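You operate a simulated robot arm through the tools that you are given. There is no shell and no other tool.

You are at the controls of a simulated two-armed robot. One attempt, no reset.

Task
Tip both filled white trays into the grey trays with the same parts.
Fine: the white trays are in the bench drawer; put them back and shut it. Where these are worked on the way, their far stop is far enough and under half their travel is too little: bench drawer.

Only the result counts: the job must be done as asked and must still hold three seconds after the hand-in. Knocking over, shifting, dropping, spilling or breaking anything else fails it.

Robot
Two 7-joint arms with fingered hands on one trunk that stands fixed in place. Base frame: the origin is at the foot of the trunk, x ahead of it, y to its left, z up; the work surface is at about z = 0.82. Units: m, rad, N and s.
The left shoulder is at [0.027, 0.173, 1.414], the right one opposite. With the tool pointing down near the work surface each hand reaches from about 0.1 to 0.62 m from the base axis, measured 20 degrees to its own side. Payload 3.5 kg a hand.
The TCP of each hand is the grasp point between the finger pads, 0.03 m short of the fingertips. In the tool frame z runs along the fingers and y along their closing line. The gripper opens to 0.104 m; its body begins 0.035 m behind the TCP. The gripper is a hand of 3 fingers: y runs from the thumb to the fingers, the wrist lies at [-0.015, -0.104, -0.178] in the tool frame, and closing takes about 1.5 s.
Orientation is told as [roll, pitch, yaw] about the base's x, y, z axes, in that order, counted from this pose: with the fingers straight down and the wrist toward the robot, the tool's x, y and z point along [0, 1, 0], [1, 0, 0] and [0, 0, -1] of the base frame.

Tools
- The arms move only by the tool apply_moves. It takes "left_deltas", "right_deltas" or both (then of equal length, played together; a hand with none holds still); each is one flat list of numbers, 6 for each row, row after row: the shift along the base's x, y, z in m, then the turn, a rotation vector about the base's x, y, z in rad. In form: [tx, ty, tz, ax, ay, az, tx, ty, tz, ax, ay, az, ...]. A call has 1 to 20 rows; each row shifts and turns the commanded pose from where the row before left it. "left_gripper" and "right_gripper" are, for a hand that has rows, the gripper command, from -1 (shut) to 1 (fully open), values between in proportion, set as the call begins (left out, the last holds). Rows are played at 5 a second. More than 0.05 m and 0.15 rad between two rows, or a gripper value outside its range, and nothing of the call is played. A pose out of reach is approached as far as the arm can. The call stops where the force on the tool passes 90 N (or 10 N more than at its start, if that is more) or the arm is blocked; 0.2 s more then pass. Each finger travels about 0.072 m/s and halts on what it meets, pressing with about 23 N; the grip force reading is that of the motor and also rises with nothing between the fingers. The clock runs only during rows and for 0.2 s after the last one: add rows that do not move to give the fingers time. The reply holds the time, the measured pose of the TCP, the force on the tool along the base axes, the opening and the grip force, in the units named above and with some noise, with the torque about the TCP (base axes, N m) and any sound that the robot's microphone picked up.
- Cameras (640 x 400 px; columns grow to the right, rows downward): "scene" is now at [0.0806, -0.0511, 1.571]; the picture's right is [-0.66, -0.75, 0.00], its down [-0.54, 0.47, -0.70] and it looks along [0.53, -0.46, -0.71] (base axes); focal length 322 px, centre (320, 200). "left" rides on the left gripper at [-0.064, -0.094, -0.117] in its tool frame; the picture's right is [-0.72, -0.33, 0.61], its down [0.64, -0.65, 0.40] and it looks along [0.27, 0.68, 0.68] (tool axes); focal length 238 px, centre (320, 200). "right" rides on the right gripper at [0.064, -0.094, -0.117] in its tool frame; the picture's right is [-0.72, 0.33, -0.61], its down [-0.64, -0.65, 0.40] and it looks along [-0.27, 0.68, 0.68] (tool axes); focal length 238 px, centre (320, 200).
- capture(camera): a new picture of that camera. The clock stands still meanwhile.
- move_column(by): moves the trunk up (or, below 0, down) by that many m; the arms and the scene camera ride with it, the base frame stays. It gives what a move gives, with no picture.
- move_fingers(index, middle, thumb_bend, thumb_turn, hand): sets how far each is bent, from 0 (flat) to 100 (curled in); at 30 the hand is open as for a grip, at 70 the pads meet at the TCP. One left out holds its place. A second passes; each finger stops where it meets its share of the squeeze, and holds until it gets a number again. A gripper value or a shape takes the hand back. It gives what a move gives, with no picture; readings hold the bend of each and the force on the fingers (four entries, about 0 where the hand has none), thumb and palm. thumb_turn goes from beside the hand (0) to across from the fingers (100), as for a grip.
- set_grasp(shape, hand): the hand has 3 fingers and takes this shape, open, in about a second: jaw (thumb against the fingers, like two jaws); tri (thumb and two fingers); tip (a fingertip pinch); poke (one finger out to press); point (the index stretched); flat (the hand flat); cup (the hand cupped); fist (a fist). The gripper value then closes the fingers along that shape, each until it touches; the sizes above hold for jaw. It gives what a move gives, with no picture.
- aim_head(pan, tilt): turns the head with the scene camera to pan (to the left, within 1.501 rad either way) and tilt (down, from -0.506 to 1.204), counted from straight ahead of the robot (the tilt from the chest, where the trunk bows). It gives what a move gives.
- locate(camera, pixels): there is no depth. For up to 12 entries [column, row, z] of the newest picture of that camera ("zoom" is the newest enlarged one), the place [x, y] in the base frame at which the ray of that pixel passes the height z, good to about 0.002 m. The clock stands still meanwhile.
- zoom(camera, box): a new picture of the part [left, top, right, bottom] of that camera's present view, enlarged. The clock stands still meanwhile.
- job_done(): hands the job in; it is judged then, once.

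Open the grippers and draw the arms clear of the work before you hand the job in, unless the task says otherwise.

The tools are called after "Request:" by a JSON object that holds its "api" and its "payload". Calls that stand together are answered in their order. apply_moves: Moves the arms, as the interface text tells. Its arguments: {"type":"object","properties":{"left_deltas":{"type":"array"},"left_gripper":{"type":"number"},"right_deltas":{"type":"array"},"right_gripper":{"type":"number"}},"required":[]} The other tools are called the same way: move_column (by) moves the trunk up or down; set_grasp (shape, hand) gives the hand a shape; move_fingers (index, middle, thumb_bend, thumb_turn, hand) moves the fingers one by one; aim_head (pan, tilt) turns the head that bears the scene camera; capture (camera) takes a picture; locate (camera, pixels) gives the place at which the rays of pixels pass given heights; zoom (camera, box) takes an enlarged picture of a part of a camera's view; job_done () hands the job in.

At the start:

```text
clock: 0.0
left_eef_pos: [0.3684, 0.034, 1.1457]
left_orientation: [0.204, -0.036, 0.063]
left_wrist_force: [-0.5, 0.0, -0.3]
left_torque: [0.0, 0.01, -0.02]
left_grip_width: 0.104
left_grip_force: 0.1
left_shape: jaw
left_bend: [30.0, 30.0, 30.0, 98.0]
left_finger forces: [0.0, 0.0, 0.0, 0.0, 0.1, 0.1]
right_eef_pos: [0.326, -0.4247, 1.2183]
right_orientation: [-0.001, -0.001, 0.0]
right_wrist_force: [-0.3, -0.1, -0.2]
right_torque: [0.01, 0.02, 0.01]
right_grip_width: 0.1034
right_grip_force: 0.1
right_shape: jaw
right_bend: [30.0, 30.0, 30.0, 98.0]
right_finger forces: [0.1, 0.0, 0.0, 0.0, 0.1, 0.0]
trunk travel left (down, up): [-0.508, 0.246]
head pan, tilt (commanded): [-0.723, 0.794]
```

scene: 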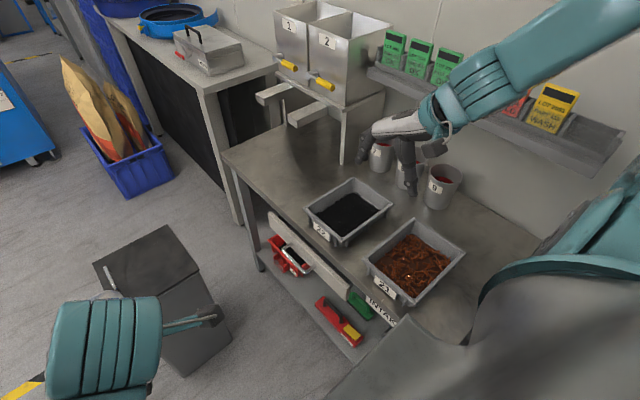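
right: 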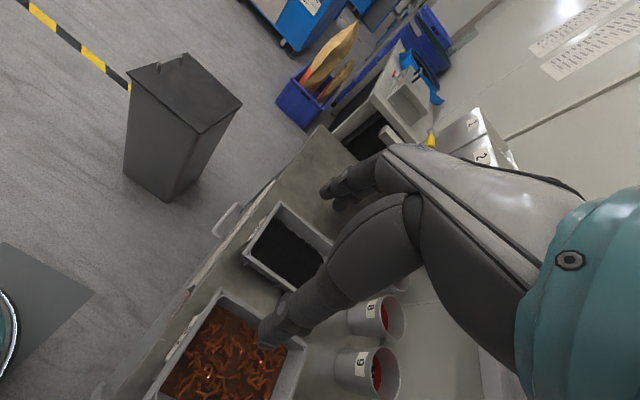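
left: 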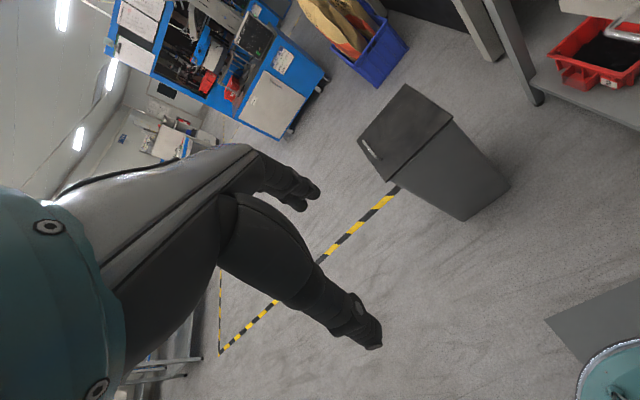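

The scene picture shows two grey trays (around (348,210) and (413,262)) on the bench, with a drawer front below. I'll zoom in on the bench and look around first.

Request:
{"api": "zoom", "payload": {"camera": "scene", "box": [220, 120, 540, 360]}}

Request:
{"api": "locate", "payload": {"camera": "scene", "pixels": [[307, 208, 0.87], [352, 179, 0.87], [392, 204, 0.87], [347, 240, 0.87], [365, 258, 0.87], [412, 221, 0.87], [466, 252, 0.87], [415, 303, 0.87], [222, 155, 0.82], [272, 215, 0.75], [350, 290, 0.75], [440, 200, 0.82]]}}

```text
1.67 times, centred on (380, 240) of scene
```

zoom: 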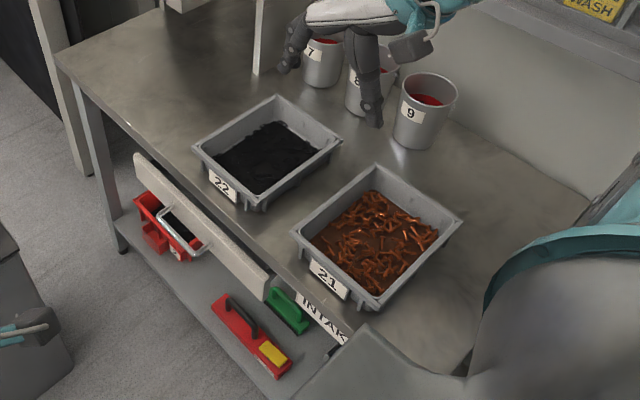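

```text
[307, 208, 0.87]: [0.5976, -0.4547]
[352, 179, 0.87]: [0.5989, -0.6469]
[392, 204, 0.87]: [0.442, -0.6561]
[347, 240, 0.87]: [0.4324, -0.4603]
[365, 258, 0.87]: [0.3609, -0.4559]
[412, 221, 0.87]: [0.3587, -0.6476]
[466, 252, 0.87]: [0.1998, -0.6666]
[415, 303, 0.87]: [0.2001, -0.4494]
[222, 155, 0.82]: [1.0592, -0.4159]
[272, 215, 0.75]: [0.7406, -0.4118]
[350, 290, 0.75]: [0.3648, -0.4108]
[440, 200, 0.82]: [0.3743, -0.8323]
```

I'll tilt the head further down to see the drawer front and the handle, and take the other views.

Request:
{"api": "aim_head", "payload": {"pan": -0.65, "tilt": 1.0}}

Request:
{"api": "capture", "payload": {"camera": "scene"}}

```text
clock: 0.7
left_eef_pos: [0.3688, 0.0356, 1.1444]
left_orientation: [0.208, -0.035, 0.064]
left_wrist_force: [-0.6, 0.6, 0.6]
left_torque: [-0.04, 0.01, 0.0]
left_grip_width: 0.1041
left_grip_force: 0.1
left_shape: jaw
left_bend: [30.0, 30.0, 30.0, 98.0]
left_finger forces: [0.1, 0.1, 0.0, 0.0, 0.0, 0.1]
right_eef_pos: [0.3266, -0.4248, 1.2192]
right_orientation: [-0.001, 0.0, 0.002]
right_wrist_force: [-0.1, 0.7, 0.5]
right_torque: [-0.01, 0.02, 0.0]
right_grip_width: 0.1034
right_grip_force: 0.1
right_shape: jaw
right_bend: [30.0, 30.0, 30.0, 98.0]
right_finger forces: [0.1, 0.1, 0.0, 0.0, 0.0, 0.0]
trunk travel left (down, up): [-0.508, 0.246]
head pan, tilt (commanded): [-0.649, 1.0]
```

```text
taken
```

scene: 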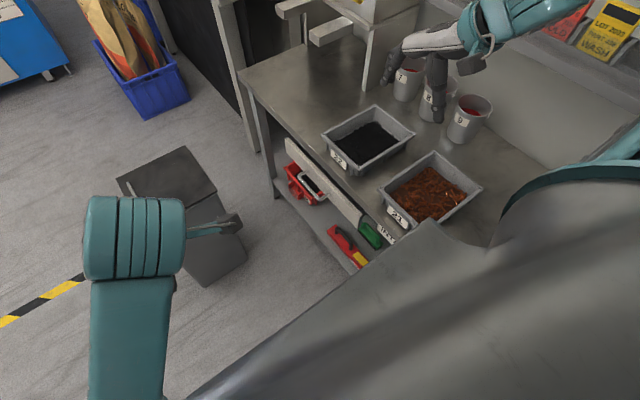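

The drawer front is at about (325,180) and its handle at about (312,188). I'll zoom there.

Request:
{"api": "zoom", "payload": {"camera": "scene", "box": [260, 120, 420, 270]}}

Request:
{"api": "zoom", "payload": {"camera": "scene", "box": [320, 60, 520, 230]}}

```text
2.67 times, centred on (340, 195) of scene
```

zoom: 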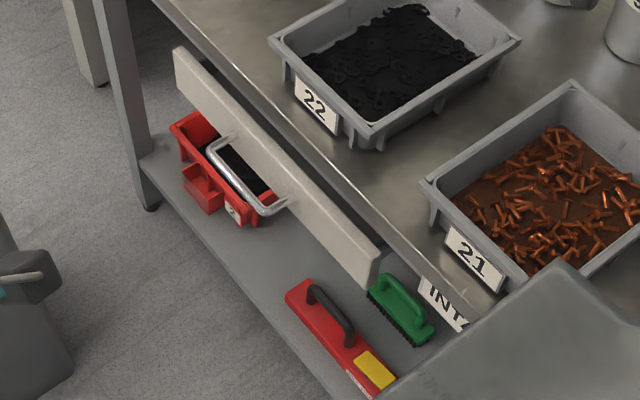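

```text
2.35 times, centred on (420, 145) of scene
```

zoom: 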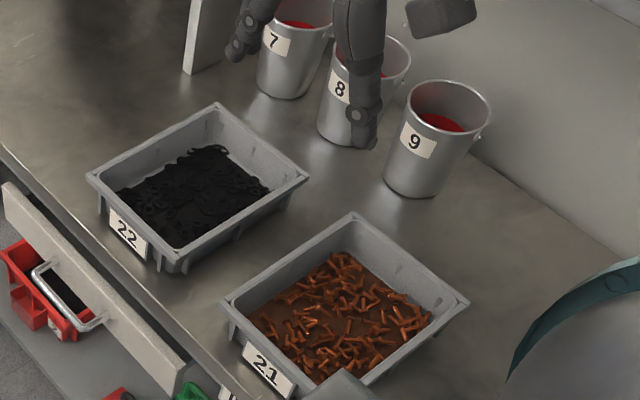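

I'll zoom on the drawer front again and triangulate its corners and handle at several candidate heights.

Request:
{"api": "zoom", "payload": {"camera": "scene", "box": [270, 125, 390, 225]}}

Request:
{"api": "capture", "payload": {"camera": "right"}}

Request:
{"api": "zoom", "payload": {"camera": "right", "box": [90, 120, 410, 400]}}

```text
4.00 times, centred on (330, 175) of scene
```

zoom: 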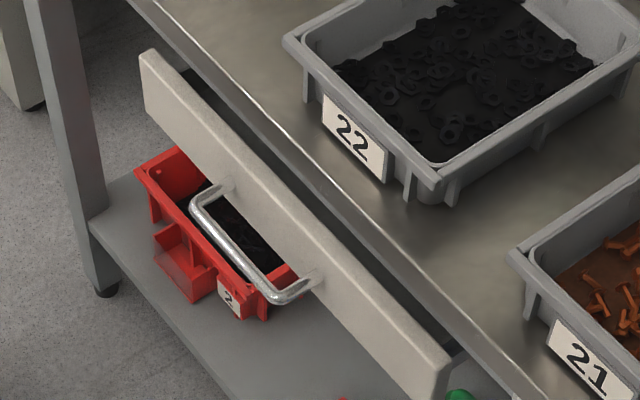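

```text
taken
```

right: 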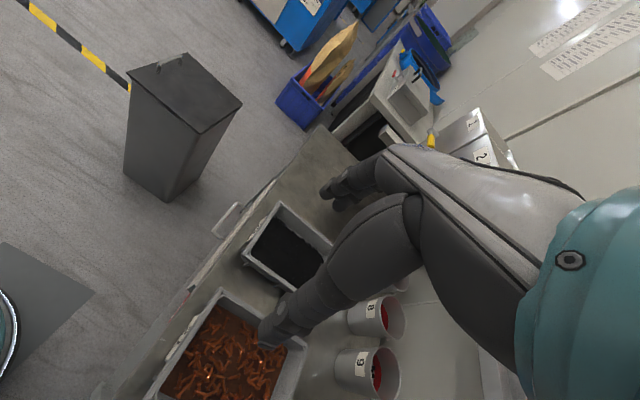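

```text
1.43 times, centred on (250, 260) of right
```

zoom: 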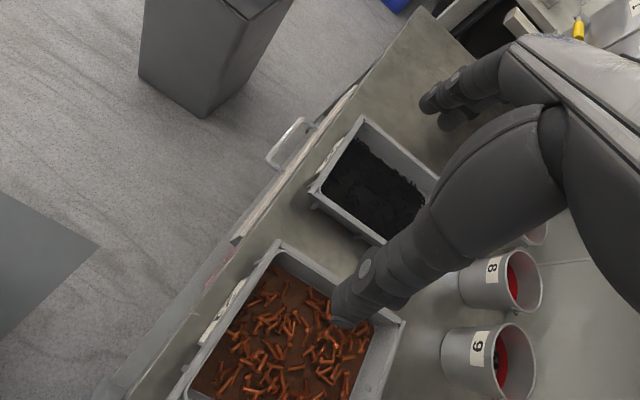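

Comparing the same handle corners in two cameras: scene (298,176),(319,199) and right camera (236,203),(214,232). I'll get their rays at several heights.

Request:
{"api": "locate", "payload": {"camera": "scene", "pixels": [[285, 137.5, 0.8], [285, 137.5, 0.75], [363, 217.5, 0.8], [363, 217.5, 0.75], [298, 176.3, 0.78], [298, 176.3, 0.7], [318.8, 198.8, 0.78], [318.8, 198.8, 0.7], [323, 165, 0.9], [310, 170, 0.7], [277, 187, 0.3], [256, 150, 0.3]]}}

Request:
{"api": "locate", "payload": {"camera": "right", "pixels": [[236, 202.7, 0.78], [236, 202.7, 0.7], [213.6, 232, 0.78], [213.6, 232, 0.7], [190.5, 288, 0.8], [190.5, 288, 0.75], [274.5, 181.7, 0.8], [274.5, 181.7, 0.75]]}}

```text
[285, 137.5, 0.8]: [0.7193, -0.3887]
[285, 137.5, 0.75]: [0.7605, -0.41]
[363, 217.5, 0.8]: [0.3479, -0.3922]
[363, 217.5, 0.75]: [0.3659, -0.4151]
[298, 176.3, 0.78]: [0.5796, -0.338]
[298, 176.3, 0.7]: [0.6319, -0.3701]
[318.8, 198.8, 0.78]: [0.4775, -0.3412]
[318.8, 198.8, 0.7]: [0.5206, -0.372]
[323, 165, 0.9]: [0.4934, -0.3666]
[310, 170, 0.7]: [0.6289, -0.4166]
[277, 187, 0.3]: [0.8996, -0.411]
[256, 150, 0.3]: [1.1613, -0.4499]
```

```text
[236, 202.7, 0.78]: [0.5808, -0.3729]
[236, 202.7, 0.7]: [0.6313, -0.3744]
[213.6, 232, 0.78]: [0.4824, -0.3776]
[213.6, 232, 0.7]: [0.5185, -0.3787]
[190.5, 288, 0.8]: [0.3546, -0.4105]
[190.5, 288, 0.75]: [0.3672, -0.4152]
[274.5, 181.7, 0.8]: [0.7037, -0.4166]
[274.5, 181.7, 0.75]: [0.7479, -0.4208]
```

The handle bar triangulates to about z≈0.70, x 0.52–0.63, y≈-0.375, with the drawer front's top edge at z≈0.75. I'll clear the left arm to the left and swing the right hand in front of the drawer with yaw -90° (fingers towards the bench) for a close look.

Request:
{"api": "apply_moves", "payload": {"right_deltas": [0.02, 0.02, -0.01, 0, 0, -0.131, 0.02, 0.02, -0.01, 0, 0, -0.131, 0.02, 0.02, -0.01, 0, 0, -0.131, 0.02, 0.02, -0.01, 0, 0, -0.131, 0.02, 0.02, -0.01, 0, 0, -0.131, 0.02, 0.02, -0.01, 0, 0, -0.131, 0.02, 0.02, -0.01, 0, 0, -0.131, 0.02, 0.02, -0.01, 0, 0, -0.131, 0.02, 0.01, -0.01, 0, 0, -0.131, 0.02, 0, -0.01, 0, 0, -0.131, 0.02, 0, -0.01, 0, 0, -0.131, 0.02, 0, -0.01, 0, 0, -0.13], "left_deltas": [-0.005, 0.022, 0, 0, 0, 0, -0.005, 0.022, 0, 0, 0, 0, -0.005, 0.022, 0, 0, 0, 0, -0.005, 0.022, 0, 0, 0, 0, -0.005, 0.022, 0, 0, 0, 0, -0.005, 0.022, 0, 0, 0, 0, -0.005, 0.022, 0, 0, 0, 0, -0.005, 0.022, 0, 0, 0, 0, -0.005, 0.022, 0, 0, 0, 0, -0.005, 0.022, 0, 0, 0, 0, -0.005, 0.022, 0, 0, 0, 0, -0.005, 0.022, 0, 0, 0, 0]}}

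Request:
{"api": "capture", "payload": {"camera": "right"}}

Request:
{"api": "capture", "payload": {"camera": "scene"}}

```text
clock: 3.3
left_eef_pos: [0.342, 0.2906, 1.128]
left_orientation: [0.203, -0.035, 0.064]
left_wrist_force: [-0.5, -0.7, 0.0]
left_torque: [0.03, -0.03, 0.0]
left_grip_width: 0.1038
left_grip_force: 0.0
left_shape: jaw
left_bend: [30.0, 30.0, 30.0, 98.0]
left_finger forces: [0.0, 0.0, 0.0, 0.0, 0.0, 0.0]
left hand out of reach, approached as far as the arm can: row 7, 8, 9, 10, 11
right_eef_pos: [0.4841, -0.3427, 1.1756]
right_orientation: [-0.002, 0.0, -1.574]
right_wrist_force: [0.0, 0.5, 0.0]
right_torque: [0.02, 0.05, 0.01]
right_grip_width: 0.1037
right_grip_force: 0.0
right_shape: jaw
right_bend: [30.0, 30.0, 30.0, 98.0]
right_finger forces: [0.0, 0.0, 0.1, 0.0, 0.0, 0.1]
right hand out of reach, approached as far as the arm can: row 8, 9, 10, 11, 12
trunk travel left (down, up): [-0.508, 0.246]
head pan, tilt (commanded): [-0.649, 1.0]
```

```text
taken
```

right: 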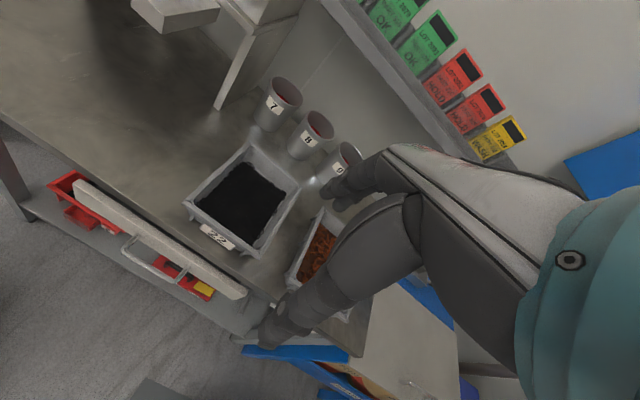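

```text
taken
```

scene: 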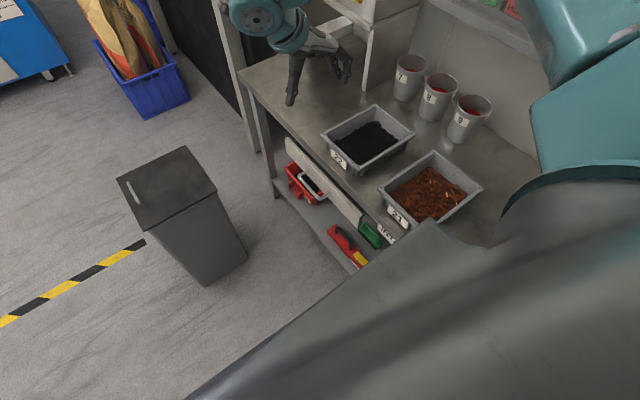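

The right hand stopped short (a joint limit up high, perhaps). I'll send a few downward rows in front of the bench to see how the reach behaves lower.

Request:
{"api": "apply_moves", "payload": {"right_deltas": [0, 0, 0, 0, 0, 0, 0, 0, -0.03, 0, 0, 0, 0, 0.0, -0.03, 0, 0, 0, 0, 0.0, -0.03, 0, 0, 0]}}

```text
clock: 4.3
left_eef_pos: [0.3434, 0.2918, 1.1276]
left_orientation: [0.204, -0.035, 0.062]
left_wrist_force: [0.5, 0.5, -0.4]
left_torque: [0.02, 0.0, 0.02]
left_grip_width: 0.1039
left_grip_force: 0.1
left_shape: jaw
left_bend: [30.0, 30.0, 30.0, 98.0]
left_finger forces: [0.1, 0.0, 0.0, 0.1, 0.0, 0.0]
right_eef_pos: [0.4515, -0.3684, 1.1206]
right_orientation: [0.003, 0.004, -1.571]
right_wrist_force: [-0.1, -0.2, -0.5]
right_torque: [0.01, -0.01, 0.01]
right_grip_width: 0.1038
right_grip_force: 0.0
right_shape: jaw
right_bend: [30.0, 30.0, 30.0, 98.0]
right_finger forces: [0.1, 0.0, 0.0, 0.0, 0.0, 0.0]
right hand out of reach, approached as far as the arm can: row 2, 3, 4
trunk travel left (down, up): [-0.508, 0.246]
head pan, tilt (commanded): [-0.649, 1.0]
```

With the tool down, yaw -90° limits the reach. I'll instead try hooking one vertical finger behind the bar, so I give the right hand the "point" shape and look at it.

Request:
{"api": "set_grasp", "payload": {"hand": "right", "shape": "point"}}

Request:
{"api": "capture", "payload": {"camera": "right"}}

Request:
{"api": "zoom", "payload": {"camera": "scene", "box": [210, 0, 410, 130]}}

```text
clock: 5.2
left_eef_pos: [0.3421, 0.292, 1.1273]
left_orientation: [0.205, -0.034, 0.063]
left_wrist_force: [1.0, -0.5, 0.4]
left_torque: [0.03, 0.0, -0.01]
left_grip_width: 0.104
left_grip_force: 0.0
left_shape: jaw
left_bend: [30.0, 30.0, 30.0, 98.0]
left_finger forces: [0.1, 0.0, 0.1, 0.1, 0.1, 0.0]
right_eef_pos: [0.4503, -0.3677, 1.1216]
right_orientation: [0.002, 0.001, -1.571]
right_wrist_force: [0.3, -0.4, 0.3]
right_torque: [-0.01, 0.01, 0.02]
right_grip_width: 0.096
right_grip_force: 0.0
right_shape: point
right_bend: [20.0, 100.0, 98.0, 88.0]
right_finger forces: [0.0, 0.0, 0.1, 0.1, 0.0, 0.0]
trunk travel left (down, up): [-0.508, 0.246]
head pan, tilt (commanded): [-0.649, 1.0]
```

```text
taken
```

right: 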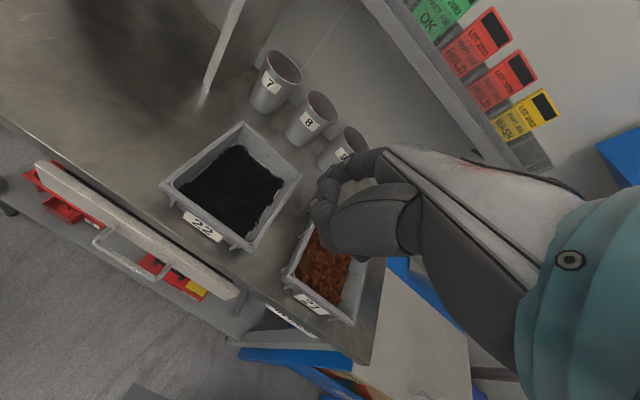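

```text
3.08 times, centred on (310, 65) of scene
```

zoom: 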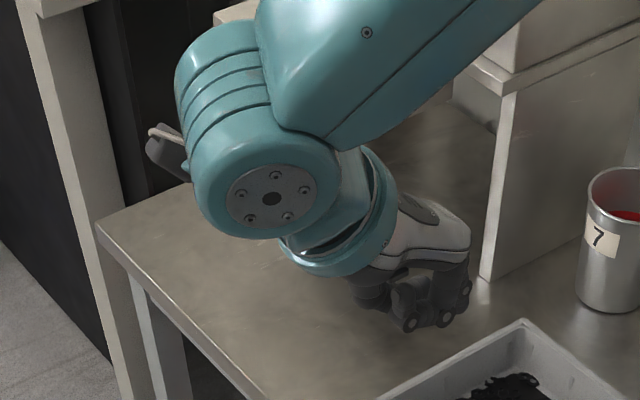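

The index is hard to see from here. I'll turn the hand back towards yaw ≈ -0.45 and move it out in front of the bench for a better look and for reach.

Request:
{"api": "apply_moves", "payload": {"right_deltas": [0.005, 0.01, 0, 0, 0, 0.14, 0.005, 0.01, 0, 0, 0, 0.14, 0.005, 0.01, 0, 0, 0, 0.14, 0.005, 0.015, 0, 0, 0, 0.14, 0.01, 0.02, 0, 0, 0, 0.14, 0.01, 0.02, 0, 0, 0, 0.14, 0.01, 0.02, 0, 0, 0, 0.14, 0.01, 0.02, 0, 0, 0, 0.14]}}

Request:
{"api": "capture", "payload": {"camera": "right"}}

Request:
{"api": "capture", "payload": {"camera": "scene"}}

```text
clock: 7.0
left_eef_pos: [0.3425, 0.2913, 1.1279]
left_orientation: [0.203, -0.033, 0.063]
left_wrist_force: [0.4, 0.0, -0.2]
left_torque: [0.01, 0.01, -0.05]
left_grip_width: 0.1037
left_grip_force: 0.1
left_shape: jaw
left_bend: [30.0, 30.0, 30.0, 98.0]
left_finger forces: [0.0, 0.1, 0.0, 0.1, 0.0, 0.0]
right_eef_pos: [0.5048, -0.2533, 1.1295]
right_orientation: [0.001, -0.001, -0.448]
right_wrist_force: [0.1, 0.1, -0.5]
right_torque: [0.0, -0.03, 0.0]
right_grip_width: 0.0959
right_grip_force: 0.1
right_shape: point
right_bend: [20.0, 100.0, 98.0, 88.0]
right_finger forces: [0.0, 0.0, 0.1, 0.0, 0.1, 0.0]
right hand out of reach, approached as far as the arm can: row 6, 7, 8
trunk travel left (down, up): [-0.508, 0.246]
head pan, tilt (commanded): [-0.649, 1.0]
```

```text
taken
```

right: 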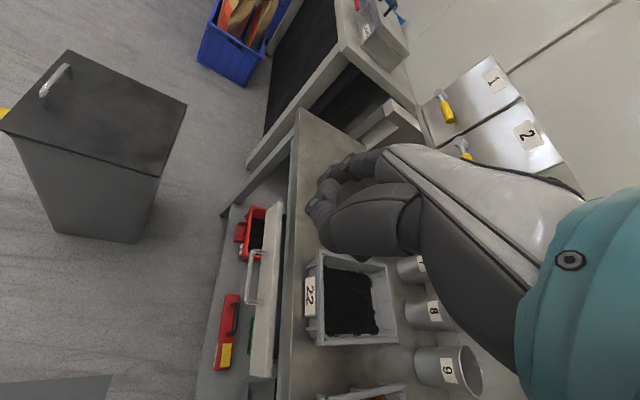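

```text
taken
```

scene: 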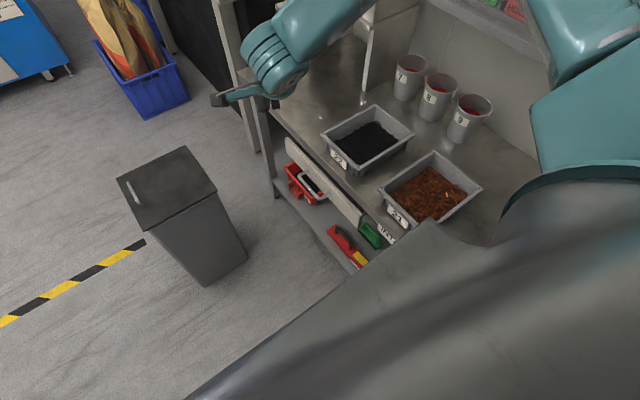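

The bar is visible in the right camera near (256,278). I'll lower the hand in front of the bench (clear air at y≈-0.25) to see whether the reach improves lower down.

Request:
{"api": "apply_moves", "payload": {"right_deltas": [0, 0.0, -0.03, 0, 0, 0, 0, 0.0, -0.03, 0, 0, 0, 0, 0.0, -0.03, 0, 0, 0, 0, 0, -0.03, 0, 0, 0, 0, 0, -0.03, 0, 0, 0]}}

```text
clock: 8.2
left_eef_pos: [0.3422, 0.2922, 1.127]
left_orientation: [0.207, -0.034, 0.062]
left_wrist_force: [-0.2, -0.6, 0.2]
left_torque: [0.0, 0.01, 0.0]
left_grip_width: 0.1041
left_grip_force: 0.0
left_shape: jaw
left_bend: [30.0, 30.0, 30.0, 98.0]
left_finger forces: [0.0, 0.1, 0.1, 0.0, 0.0, 0.1]
right_eef_pos: [0.4628, -0.3078, 1.0716]
right_orientation: [0.001, -0.001, -0.451]
right_wrist_force: [-0.5, -0.1, 1.2]
right_torque: [-0.02, -0.01, 0.03]
right_grip_width: 0.096
right_grip_force: 0.0
right_shape: point
right_bend: [20.0, 100.0, 98.0, 88.0]
right_finger forces: [0.0, 0.0, 0.0, 0.0, 0.0, 0.1]
right hand out of reach, approached as far as the arm can: row 1, 2, 3, 4, 5
trunk travel left (down, up): [-0.508, 0.246]
head pan, tilt (commanded): [-0.649, 1.0]
```

The arm may be caught in an awkward elbow posture. I'll turn the yaw back to 0 and check how freely it moves from there.

Request:
{"api": "apply_moves", "payload": {"right_deltas": [0, 0.01, 0, 0, 0, 0.15, 0, 0.01, 0, 0, 0, 0.15, 0, 0.01, 0, 0, 0, 0.15, 0, 0, 0, 0, 0, 0, 0, 0, -0.03, 0, 0, 0, 0, 0, -0.03, 0, 0, 0]}}

Request:
{"api": "capture", "payload": {"camera": "scene"}}

Request:
{"api": "capture", "payload": {"camera": "left"}}

```text
clock: 9.6
left_eef_pos: [0.3417, 0.2905, 1.1256]
left_orientation: [0.204, -0.034, 0.063]
left_wrist_force: [-0.9, 0.5, -0.2]
left_torque: [0.03, -0.02, 0.01]
left_grip_width: 0.1039
left_grip_force: 0.0
left_shape: jaw
left_bend: [30.0, 30.0, 30.0, 98.0]
left_finger forces: [0.0, 0.1, 0.1, 0.1, 0.0, 0.0]
right_eef_pos: [0.4519, -0.2918, 1.054]
right_orientation: [0.004, 0.001, -0.002]
right_wrist_force: [0.0, 1.3, -0.1]
right_torque: [-0.01, 0.0, -0.04]
right_grip_width: 0.0956
right_grip_force: 0.1
right_shape: point
right_bend: [20.0, 100.0, 98.0, 88.0]
right_finger forces: [0.0, 0.0, 0.1, 0.0, 0.0, 0.0]
right hand out of reach, approached as far as the arm can: row 5, 6
trunk travel left (down, up): [-0.508, 0.246]
head pan, tilt (commanded): [-0.649, 1.0]
```

```text
taken
```

scene: 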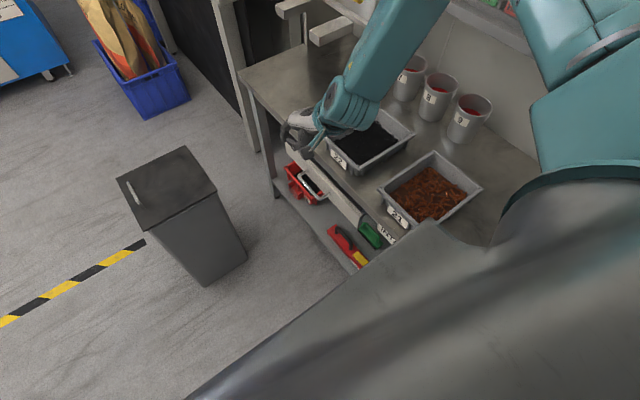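

```text
taken
```

left: 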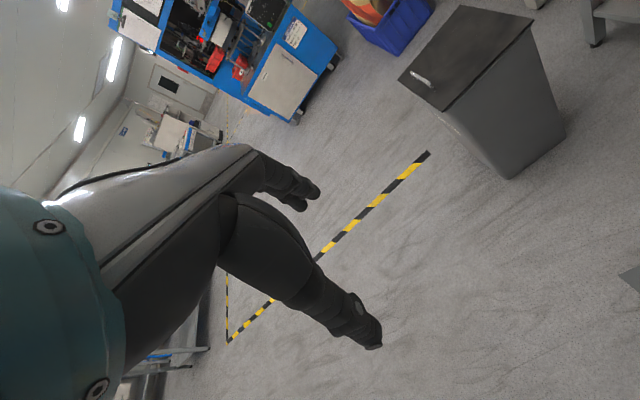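

Still limited going straight down. I'll try retracting a little in x while going down, to learn the limit.

Request:
{"api": "apply_moves", "payload": {"right_deltas": [-0.02, 0.01, -0.02, 0, 0, 0, -0.02, 0.01, -0.02, 0, 0, 0, -0.02, 0.01, -0.02, 0, 0, 0, -0.02, 0.01, -0.02, 0, 0, 0]}}

```text
clock: 10.6
left_eef_pos: [0.3418, 0.2911, 1.1267]
left_orientation: [0.203, -0.035, 0.064]
left_wrist_force: [0.9, -0.4, 0.4]
left_torque: [-0.01, -0.03, 0.02]
left_grip_width: 0.1041
left_grip_force: 0.0
left_shape: jaw
left_bend: [30.0, 30.0, 30.0, 98.0]
left_finger forces: [0.1, 0.0, 0.0, 0.1, 0.0, 0.0]
right_eef_pos: [0.3664, -0.2815, 1.0472]
right_orientation: [-0.001, -0.001, -0.002]
right_wrist_force: [-1.0, 0.5, 0.2]
right_torque: [0.0, -0.01, -0.01]
right_grip_width: 0.0961
right_grip_force: 0.1
right_shape: point
right_bend: [20.0, 100.0, 98.0, 88.0]
right_finger forces: [0.0, 0.0, 0.1, 0.0, 0.0, 0.1]
right hand out of reach, approached as far as the arm can: row 1, 2, 3, 4
trunk travel left (down, up): [-0.508, 0.246]
head pan, tilt (commanded): [-0.649, 1.0]
```

The vertical tool seems to be limited by wrist bend. I'll pitch the fingers forward by 0.6 rad (still vertical in the y direction, so still a valid hook) and test going down.

Request:
{"api": "apply_moves", "payload": {"right_deltas": [0, 0, 0, 0, -0.15, 0, 0, 0, 0, 0, -0.15, 0, 0, 0, 0, 0, -0.15, 0, 0, 0, 0, 0, -0.15, 0, 0, 0, -0.03, 0, 0, 0, 0, 0, -0.03, 0, 0, 0, 0, 0, -0.03, 0, 0, 0]}}

Request:
{"api": "capture", "payload": {"camera": "scene"}}

```text
clock: 12.2
left_eef_pos: [0.3438, 0.2925, 1.1266]
left_orientation: [0.202, -0.033, 0.063]
left_wrist_force: [0.0, 0.2, 0.1]
left_torque: [-0.02, -0.03, -0.01]
left_grip_width: 0.1037
left_grip_force: 0.1
left_shape: jaw
left_bend: [30.0, 30.0, 30.0, 98.0]
left_finger forces: [0.0, 0.0, 0.0, 0.0, 0.0, 0.0]
right_eef_pos: [0.3783, -0.3503, 1.1164]
right_orientation: [0.001, -0.6, -0.001]
right_wrist_force: [0.6, 0.4, -0.1]
right_torque: [-0.04, -0.04, -0.01]
right_grip_width: 0.0001
right_grip_force: 0.1
right_shape: point
right_bend: [20.0, 100.0, 98.0, 88.0]
right_finger forces: [0.0, 0.1, 0.0, 0.0, 0.1, 0.1]
right hand out of reach, approached as far as the arm can: row 1, 2, 3, 4, 5, 6, 7
trunk travel left (down, up): [-0.508, 0.246]
head pan, tilt (commanded): [-0.649, 1.0]
```

```text
taken
```

scene: 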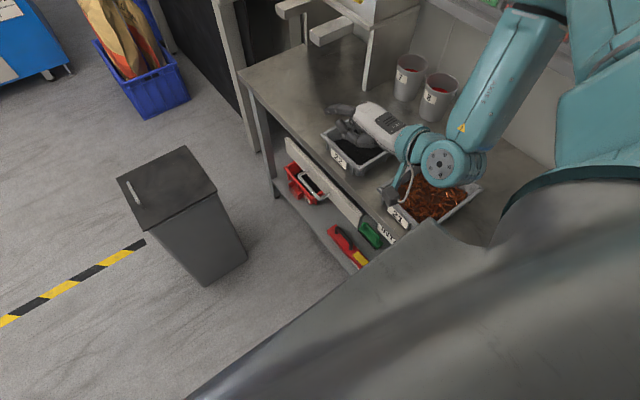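

The wrist seems stuck near z≈1.2, likely a local joint limit. I'll undo the pitch, return near the starting pose and test going straight down from there.

Request:
{"api": "apply_moves", "payload": {"right_deltas": [-0.01, -0.01, 0.02, 0, 0.15, 0, -0.01, -0.02, 0.02, 0, 0.15, 0, -0.01, -0.02, 0.02, 0, 0.15, 0, -0.01, -0.02, 0.02, 0, 0.15, 0, 0, 0, 0, 0, 0, 0, 0, 0, 0, 0, 0, 0]}}

Request:
{"api": "apply_moves", "payload": {"right_deltas": [0, 0, -0.03, 0, 0, 0, 0, 0, -0.03, 0, 0, 0, 0, 0, -0.03, 0, 0, 0, 0, 0, -0.03, 0, 0, 0]}}

```text
clock: 13.6
left_eef_pos: [0.3424, 0.2922, 1.127]
left_orientation: [0.203, -0.033, 0.062]
left_wrist_force: [-0.2, 0.7, -0.6]
left_torque: [-0.03, 0.01, -0.03]
left_grip_width: 0.1038
left_grip_force: 0.1
left_shape: jaw
left_bend: [30.0, 30.0, 30.0, 98.0]
left_finger forces: [0.0, 0.0, 0.0, 0.0, 0.1, 0.0]
right_eef_pos: [0.3392, -0.4202, 1.1949]
right_orientation: [0.001, 0.001, -0.001]
right_wrist_force: [0.2, -0.6, -0.4]
right_torque: [-0.04, 0.03, 0.05]
right_grip_width: 0.0
right_grip_force: 0.1
right_shape: point
right_bend: [20.0, 100.0, 98.0, 88.0]
right_finger forces: [0.0, 0.1, 0.0, 0.0, 0.0, 0.0]
trunk travel left (down, up): [-0.508, 0.246]
head pan, tilt (commanded): [-0.649, 1.0]
```

```text
clock: 14.6
left_eef_pos: [0.3428, 0.2907, 1.1276]
left_orientation: [0.203, -0.034, 0.065]
left_wrist_force: [0.4, -0.8, -0.3]
left_torque: [-0.02, 0.0, -0.02]
left_grip_width: 0.1038
left_grip_force: 0.1
left_shape: jaw
left_bend: [30.0, 30.0, 30.0, 98.0]
left_finger forces: [0.1, 0.1, 0.0, 0.0, 0.0, 0.0]
right_eef_pos: [0.3388, -0.4241, 1.0737]
right_orientation: [0.001, 0.0, -0.001]
right_wrist_force: [0.4, -0.2, 0.0]
right_torque: [0.01, 0.0, -0.02]
right_grip_width: 0.0
right_grip_force: 0.0
right_shape: point
right_bend: [20.0, 100.0, 98.0, 88.0]
right_finger forces: [0.1, 0.0, 0.0, 0.0, 0.1, 0.0]
trunk travel left (down, up): [-0.508, 0.246]
head pan, tilt (commanded): [-0.649, 1.0]
```

From here it goes down freely. I'll go on to z≈1.0 and then forward in x, staying near y≈-0.40, above the trays' rims.

Request:
{"api": "apply_moves", "payload": {"right_deltas": [0, 0, -0.03, 0, 0, 0, 0, 0, -0.03, 0, 0, 0, 0.03, 0, 0, 0, 0, 0, 0.03, 0, 0, 0, 0, 0, 0.03, 0, 0, 0, 0, 0, 0.03, 0.01, 0, 0, 0, 0, 0.03, 0.01, 0, 0, 0, 0, 0.03, 0.01, 0, 0, 0, 0]}}

Request:
{"api": "capture", "payload": {"camera": "scene"}}

Request:
{"api": "capture", "payload": {"camera": "right"}}

```text
clock: 16.4
left_eef_pos: [0.342, 0.2912, 1.1266]
left_orientation: [0.202, -0.034, 0.062]
left_wrist_force: [0.0, 0.0, 0.4]
left_torque: [0.0, -0.03, -0.03]
left_grip_width: 0.1041
left_grip_force: 0.2
left_shape: jaw
left_bend: [30.0, 30.0, 30.0, 98.0]
left_finger forces: [0.0, 0.0, 0.0, 0.0, 0.0, 0.1]
right_eef_pos: [0.5213, -0.388, 1.0146]
right_orientation: [0.0, 0.002, -0.001]
right_wrist_force: [0.3, -1.0, 0.5]
right_torque: [0.04, 0.02, -0.01]
right_grip_width: 0.0001
right_grip_force: 0.0
right_shape: point
right_bend: [20.0, 100.0, 98.0, 88.0]
right_finger forces: [0.0, 0.1, 0.0, 0.0, 0.0, 0.0]
trunk travel left (down, up): [-0.508, 0.246]
head pan, tilt (commanded): [-0.649, 1.0]
```

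```text
taken
```

scene: 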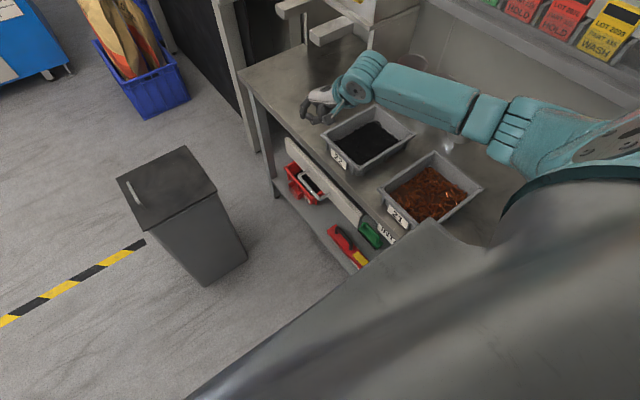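

```text
taken
```

right: 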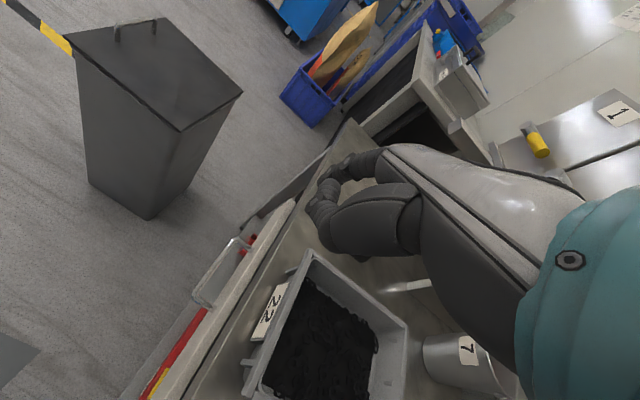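

The arm now has a better elbow posture, at (0.521,-0.388,1.015). I'll zoom in on the hand in the right camera to see where the index finger is.

Request:
{"api": "zoom", "payload": {"camera": "right", "box": [280, 120, 440, 270]}}

Request:
{"api": "zoom", "payload": {"camera": "scene", "box": [280, 40, 400, 140]}}

```text
2.67 times, centred on (360, 195) of right
```

zoom: 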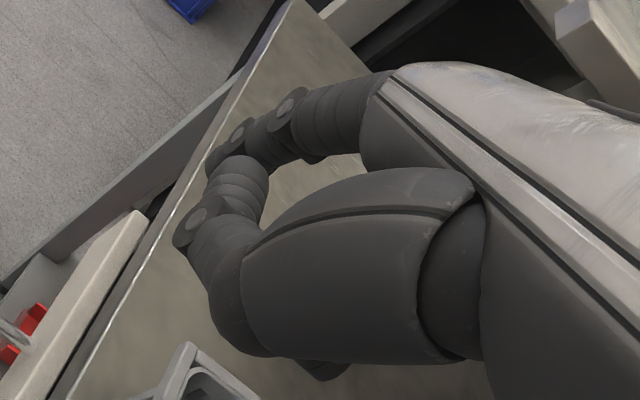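

```text
4.00 times, centred on (340, 90) of scene
```

zoom: 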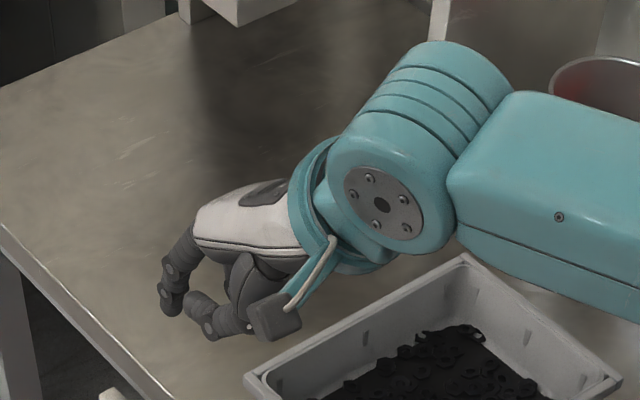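

The fingers face away from the robot, so for a hook I want them on the bench side. I'll test how far I can yaw at this lower pose (rows of -0.15 rad).

Request:
{"api": "apply_moves", "payload": {"right_deltas": [0, 0.005, 0, 0, 0, -0.15, 0, 0.005, 0, 0, 0, -0.15, 0, 0.005, 0, 0, 0, -0.15, 0, 0.005, 0, 0, 0, -0.15, 0, 0.005, 0, 0, 0, -0.15, 0, 0.005, 0, 0, 0, -0.15]}}

```text
clock: 17.8
left_eef_pos: [0.3428, 0.2922, 1.1281]
left_orientation: [0.202, -0.033, 0.064]
left_wrist_force: [-0.3, 0.0, -0.1]
left_torque: [0.0, 0.03, 0.0]
left_grip_width: 0.104
left_grip_force: 0.1
left_shape: jaw
left_bend: [30.0, 30.0, 30.0, 98.0]
left_finger forces: [0.0, 0.1, 0.1, 0.0, 0.1, 0.0]
right_eef_pos: [0.5191, -0.3614, 1.0153]
right_orientation: [-0.001, 0.001, -0.902]
right_wrist_force: [-1.3, 0.9, 0.0]
right_torque: [0.06, -0.01, 0.01]
right_grip_width: 0.0
right_grip_force: 0.1
right_shape: point
right_bend: [20.0, 100.0, 98.0, 88.0]
right_finger forces: [0.0, 0.0, 0.0, 0.0, 0.0, 0.1]
trunk travel left (down, up): [-0.508, 0.246]
head pan, tilt (commanded): [-0.649, 1.0]
```

Yaw -0.9 works here. I'll go on to -1.57, drifting to y≈-0.31 so that the hand ends up in front of the bench edge.

Request:
{"api": "apply_moves", "payload": {"right_deltas": [0, 0.01, 0, 0, 0, -0.134, 0, 0.01, 0, 0, 0, -0.134, 0, 0.01, 0, 0, 0, -0.134, 0, 0.01, 0, 0, 0, -0.134, 0, 0.01, 0, 0, 0, -0.134]}}

```text
clock: 19.0
left_eef_pos: [0.3435, 0.2909, 1.129]
left_orientation: [0.202, -0.033, 0.063]
left_wrist_force: [-0.1, 0.1, 0.1]
left_torque: [-0.01, -0.05, -0.02]
left_grip_width: 0.1041
left_grip_force: 0.1
left_shape: jaw
left_bend: [30.0, 30.0, 30.0, 98.0]
left_finger forces: [0.0, 0.0, 0.1, 0.0, 0.1, 0.1]
right_eef_pos: [0.5189, -0.3108, 1.0148]
right_orientation: [0.001, 0.0, -1.574]
right_wrist_force: [0.4, 0.1, -0.4]
right_torque: [-0.04, 0.01, 0.03]
right_grip_width: 0.0003
right_grip_force: 0.2
right_shape: point
right_bend: [20.0, 100.0, 98.0, 88.0]
right_finger forces: [0.1, 0.1, 0.0, 0.1, 0.0, 0.0]
trunk travel left (down, up): [-0.508, 0.246]
head pan, tilt (commanded): [-0.649, 1.0]
```

Yaw -90° is reachable here. I'll set the jaw shape again and lower the hand in front of the bench to look at the handle.

Request:
{"api": "set_grasp", "payload": {"hand": "right", "shape": "jaw"}}

Request:
{"api": "apply_moves", "payload": {"right_deltas": [0.005, 0.005, -0.03, 0, 0, 0, 0.005, 0.005, -0.03, 0, 0, 0, 0.005, 0.005, -0.03, 0, 0, 0, 0.005, 0.005, -0.03, 0, 0, 0]}}

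Request:
{"api": "capture", "payload": {"camera": "right"}}

Request:
{"api": "capture", "payload": {"camera": "scene"}}

```text
clock: 19.9
left_eef_pos: [0.3421, 0.2911, 1.1275]
left_orientation: [0.204, -0.033, 0.064]
left_wrist_force: [0.1, -0.4, -0.6]
left_torque: [-0.02, 0.0, 0.01]
left_grip_width: 0.1041
left_grip_force: 0.0
left_shape: jaw
left_bend: [30.0, 30.0, 30.0, 98.0]
left_finger forces: [0.1, 0.1, 0.1, 0.1, 0.0, 0.0]
right_eef_pos: [0.5197, -0.312, 1.015]
right_orientation: [-0.002, -0.001, -1.569]
right_wrist_force: [0.0, 0.3, 0.2]
right_torque: [-0.01, -0.01, 0.02]
right_grip_width: 0.1035
right_grip_force: 0.0
right_shape: jaw
right_bend: [30.0, 30.0, 30.0, 97.0]
right_finger forces: [0.0, 0.0, 0.1, 0.1, 0.0, 0.0]
trunk travel left (down, up): [-0.508, 0.246]
head pan, tilt (commanded): [-0.649, 1.0]
```

```text
clock: 20.9
left_eef_pos: [0.3425, 0.2914, 1.1268]
left_orientation: [0.204, -0.034, 0.064]
left_wrist_force: [-0.2, 0.6, -0.5]
left_torque: [0.0, -0.02, -0.03]
left_grip_width: 0.1037
left_grip_force: 0.1
left_shape: jaw
left_bend: [30.0, 30.0, 30.0, 98.0]
left_finger forces: [0.1, 0.0, 0.0, 0.1, 0.0, 0.0]
right_eef_pos: [0.5248, -0.2923, 0.9126]
right_orientation: [0.004, 0.0, -1.571]
right_wrist_force: [0.1, 1.3, -0.1]
right_torque: [0.01, 0.03, -0.01]
right_grip_width: 0.1039
right_grip_force: 0.0
right_shape: jaw
right_bend: [30.0, 30.0, 30.0, 97.0]
right_finger forces: [0.1, 0.0, 0.0, 0.0, 0.0, 0.0]
right hand out of reach, approached as far as the arm can: row 4
trunk travel left (down, up): [-0.508, 0.246]
head pan, tilt (commanded): [-0.649, 1.0]
```

```text
taken
```

right: 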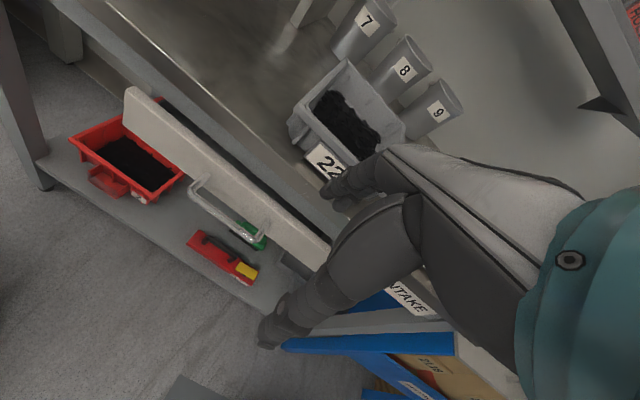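

```text
taken
```

scene: 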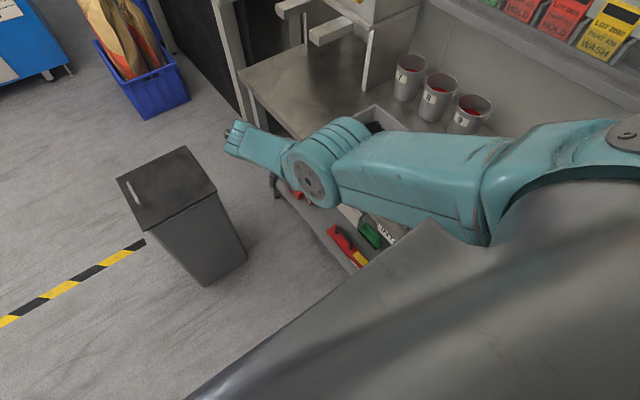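

I now have a clear view of the handle near (225,215) in the right camera. I'll zoom for accurate triangulation.

Request:
{"api": "zoom", "payload": {"camera": "right", "box": [100, 60, 340, 290]}}

```text
1.74 times, centred on (220, 175) of right
```

zoom: 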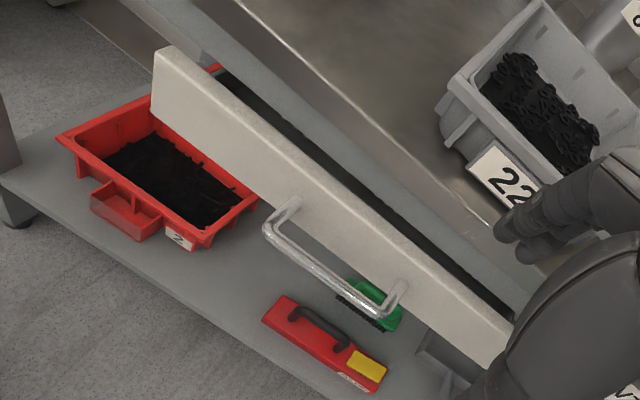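

I'll locate the panel's edges, the handle corners and the bench edge from this zoom at candidate heights.

Request:
{"api": "locate", "payload": {"camera": "zoom", "pixels": [[266, 232, 0.72], [266, 232, 0.7], [266, 232, 0.68], [378, 313, 0.72], [378, 313, 0.7], [378, 313, 0.68], [293, 203, 0.7], [403, 285, 0.7], [157, 50, 0.75], [510, 325, 0.75], [240, 5, 0.82], [420, 160, 0.82]]}}

Request:
{"api": "locate", "payload": {"camera": "scene", "pixels": [[330, 173.75, 0.82], [285, 137.5, 0.76], [285, 137.5, 0.74]]}}

```text
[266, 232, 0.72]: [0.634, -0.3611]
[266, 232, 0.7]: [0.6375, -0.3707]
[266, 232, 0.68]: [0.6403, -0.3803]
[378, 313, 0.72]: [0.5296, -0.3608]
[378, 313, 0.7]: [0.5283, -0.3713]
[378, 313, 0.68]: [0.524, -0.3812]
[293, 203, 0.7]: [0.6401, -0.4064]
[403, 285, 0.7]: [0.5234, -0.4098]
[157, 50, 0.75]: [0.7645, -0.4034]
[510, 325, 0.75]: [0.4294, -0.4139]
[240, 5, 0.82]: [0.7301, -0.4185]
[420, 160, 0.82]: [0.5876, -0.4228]
```

```text
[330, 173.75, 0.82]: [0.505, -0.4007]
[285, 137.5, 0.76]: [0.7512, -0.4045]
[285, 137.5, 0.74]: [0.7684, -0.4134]
```

The bar sits at y≈-0.371, z≈0.70, x 0.525–0.637, and the panel face at y≈-0.41. I'll raise the hand while turning to a moderate yaw (≈-0.6), a posture I can then carry down with the column.

Request:
{"api": "apply_moves", "payload": {"right_deltas": [0, 0.005, 0.02, 0, 0, 0.1, 0, 0.005, 0.02, 0, 0, 0.1, 0, 0.005, 0.02, 0, 0, 0.1, 0, 0.005, 0.02, 0, 0, 0.1, 0, 0, 0.02, 0, 0, 0.1, 0, 0, 0.02, 0, 0, 0.1, 0, 0, 0.02, 0, 0, 0.1, 0, 0, 0.02, 0, 0, 0.1, 0, 0, 0.02, 0, 0, 0.1, 0, 0, 0.02, 0, 0, 0.1]}}

```text
clock: 23.1
left_eef_pos: [0.3417, 0.2909, 1.1277]
left_orientation: [0.205, -0.035, 0.064]
left_wrist_force: [1.0, -0.6, 0.0]
left_torque: [-0.01, -0.04, 0.01]
left_grip_width: 0.1039
left_grip_force: 0.0
left_shape: jaw
left_bend: [30.0, 30.0, 30.0, 98.0]
left_finger forces: [0.1, 0.1, 0.0, 0.0, 0.1, 0.0]
right_eef_pos: [0.5256, -0.2753, 1.1123]
right_orientation: [0.001, 0.002, -0.568]
right_wrist_force: [0.7, 0.0, -0.5]
right_torque: [-0.01, -0.03, 0.0]
right_grip_width: 0.104
right_grip_force: 0.1
right_shape: jaw
right_bend: [30.0, 30.0, 30.0, 97.0]
right_finger forces: [0.0, 0.0, 0.1, 0.1, 0.1, 0.0]
trunk travel left (down, up): [-0.508, 0.246]
head pan, tilt (commanded): [-0.649, 1.0]
```

All rows reached. I'll check the posture and the finger layout from the scene camera.

Request:
{"api": "capture", "payload": {"camera": "scene"}}

Request:
{"api": "capture", "payload": {"camera": "right"}}

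```text
taken
```

scene: 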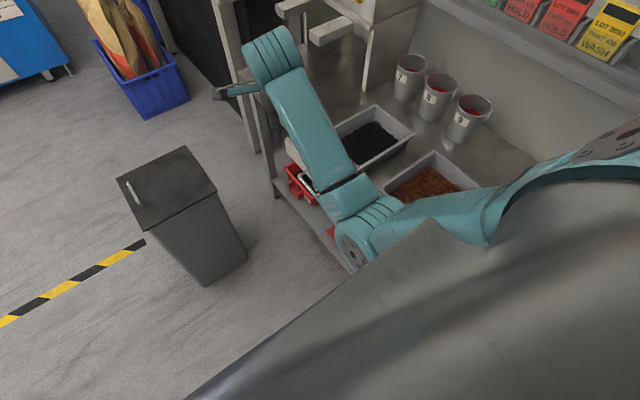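

```text
taken
```

right: 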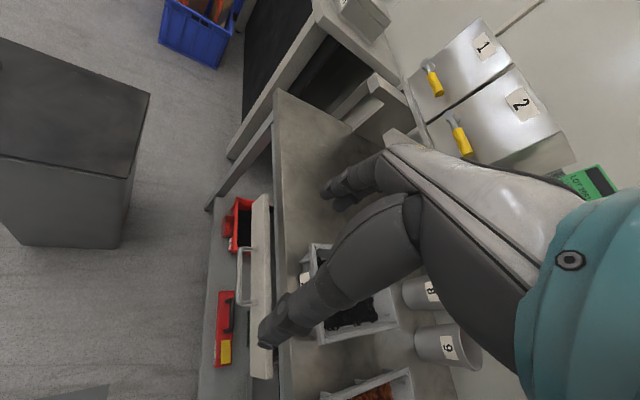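

The elbow is now tucked in front of the bench, so lowering the column looks safe. I'll back the hand off to y≈-0.235 and lower the trunk by 0.2 first.

Request:
{"api": "apply_moves", "payload": {"right_deltas": [0, 0.02, 0, 0, 0, 0, 0, 0.02, 0, 0, 0, 0]}}

Request:
{"api": "move_column", "payload": {"by": -0.2}}

Request:
{"api": "capture", "payload": {"camera": "scene"}}

Request:
{"api": "capture", "payload": {"camera": "left"}}

```text
clock: 23.7
left_eef_pos: [0.3415, 0.292, 1.1273]
left_orientation: [0.205, -0.032, 0.063]
left_wrist_force: [0.0, -0.6, 0.4]
left_torque: [0.01, 0.0, -0.01]
left_grip_width: 0.104
left_grip_force: 0.0
left_shape: jaw
left_bend: [30.0, 30.0, 30.0, 98.0]
left_finger forces: [0.0, 0.1, 0.0, 0.0, 0.1, 0.0]
right_eef_pos: [0.5255, -0.2348, 1.1129]
right_orientation: [-0.001, 0.0, -0.569]
right_wrist_force: [-0.2, -0.7, -0.2]
right_torque: [0.04, 0.01, 0.0]
right_grip_width: 0.104
right_grip_force: 0.1
right_shape: jaw
right_bend: [30.0, 30.0, 30.0, 97.0]
right_finger forces: [0.0, 0.0, 0.0, 0.0, 0.0, 0.0]
trunk travel left (down, up): [-0.508, 0.246]
head pan, tilt (commanded): [-0.649, 1.0]
```

```text
clock: 25.9
left_eef_pos: [0.3469, 0.2914, 0.8957]
left_orientation: [0.208, 0.066, 0.063]
left_wrist_force: [0.2, 0.2, -1.0]
left_torque: [0.01, 0.0, 0.03]
left_grip_width: 0.1039
left_grip_force: 0.1
left_shape: jaw
left_bend: [30.0, 30.0, 30.0, 98.0]
left_finger forces: [0.1, 0.0, 0.0, 0.0, 0.1, 0.0]
right_eef_pos: [0.5245, -0.2477, 0.9131]
right_orientation: [-0.027, -0.014, -0.58]
right_wrist_force: [-1.0, 0.1, -0.8]
right_torque: [-0.03, 0.03, 0.01]
right_grip_width: 0.1039
right_grip_force: 0.0
right_shape: jaw
right_bend: [30.0, 30.0, 30.0, 97.0]
right_finger forces: [0.1, 0.0, 0.0, 0.0, 0.1, 0.0]
trunk travel left (down, up): [-0.308, 0.446]
head pan, tilt (commanded): [-0.649, 1.0]
```

```text
taken
```

scene: 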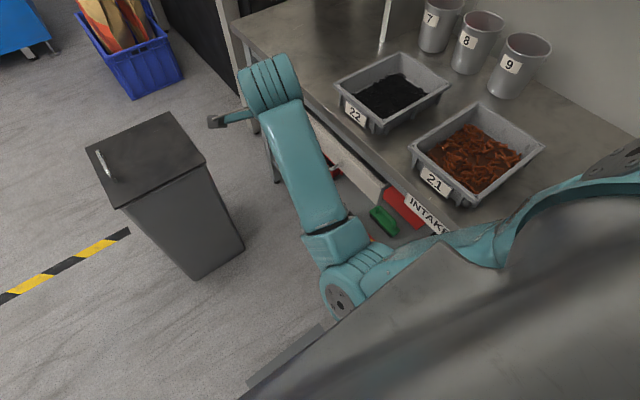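

```text
taken
```

left: 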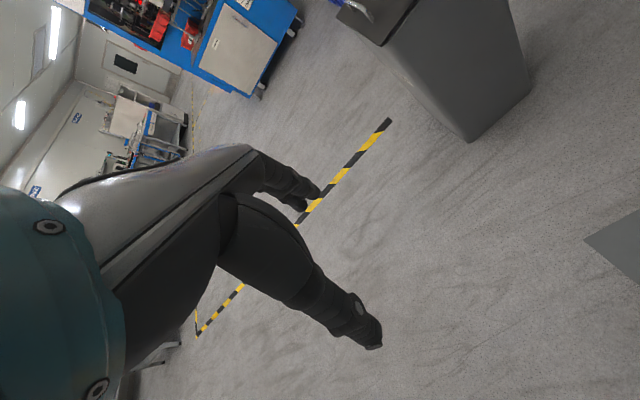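

Lowering went well, and the right elbow is clear of the bench. I'll test whether this elbow-in posture allows yaw -90° here.

Request:
{"api": "apply_moves", "payload": {"right_deltas": [0, 0.005, 0, 0.027, 0.014, -0.14, 0, 0.005, 0, 0, 0, -0.14, 0, 0.005, 0, 0, 0, -0.14, 0, 0, 0, 0, 0, -0.14, 0, 0, 0, 0, 0, -0.14, 0, 0, 0, 0, 0, -0.14, 0, 0, 0, 0, 0, -0.15]}}

```text
clock: 27.5
left_eef_pos: [0.3472, 0.2912, 0.8952]
left_orientation: [0.208, 0.066, 0.063]
left_wrist_force: [0.8, -0.6, -0.1]
left_torque: [0.02, 0.01, 0.0]
left_grip_width: 0.1039
left_grip_force: 0.0
left_shape: jaw
left_bend: [30.0, 30.0, 30.0, 98.0]
left_finger forces: [0.0, 0.0, 0.0, 0.1, 0.0, 0.1]
right_eef_pos: [0.5251, -0.2375, 0.9126]
right_orientation: [0.016, -0.003, -1.585]
right_wrist_force: [0.4, -0.2, 0.1]
right_torque: [-0.01, -0.01, 0.03]
right_grip_width: 0.1037
right_grip_force: 0.1
right_shape: jaw
right_bend: [30.0, 30.0, 30.0, 97.0]
right_finger forces: [0.0, 0.1, 0.1, 0.1, 0.0, 0.0]
trunk travel left (down, up): [-0.308, 0.446]
head pan, tilt (commanded): [-0.649, 1.0]
```

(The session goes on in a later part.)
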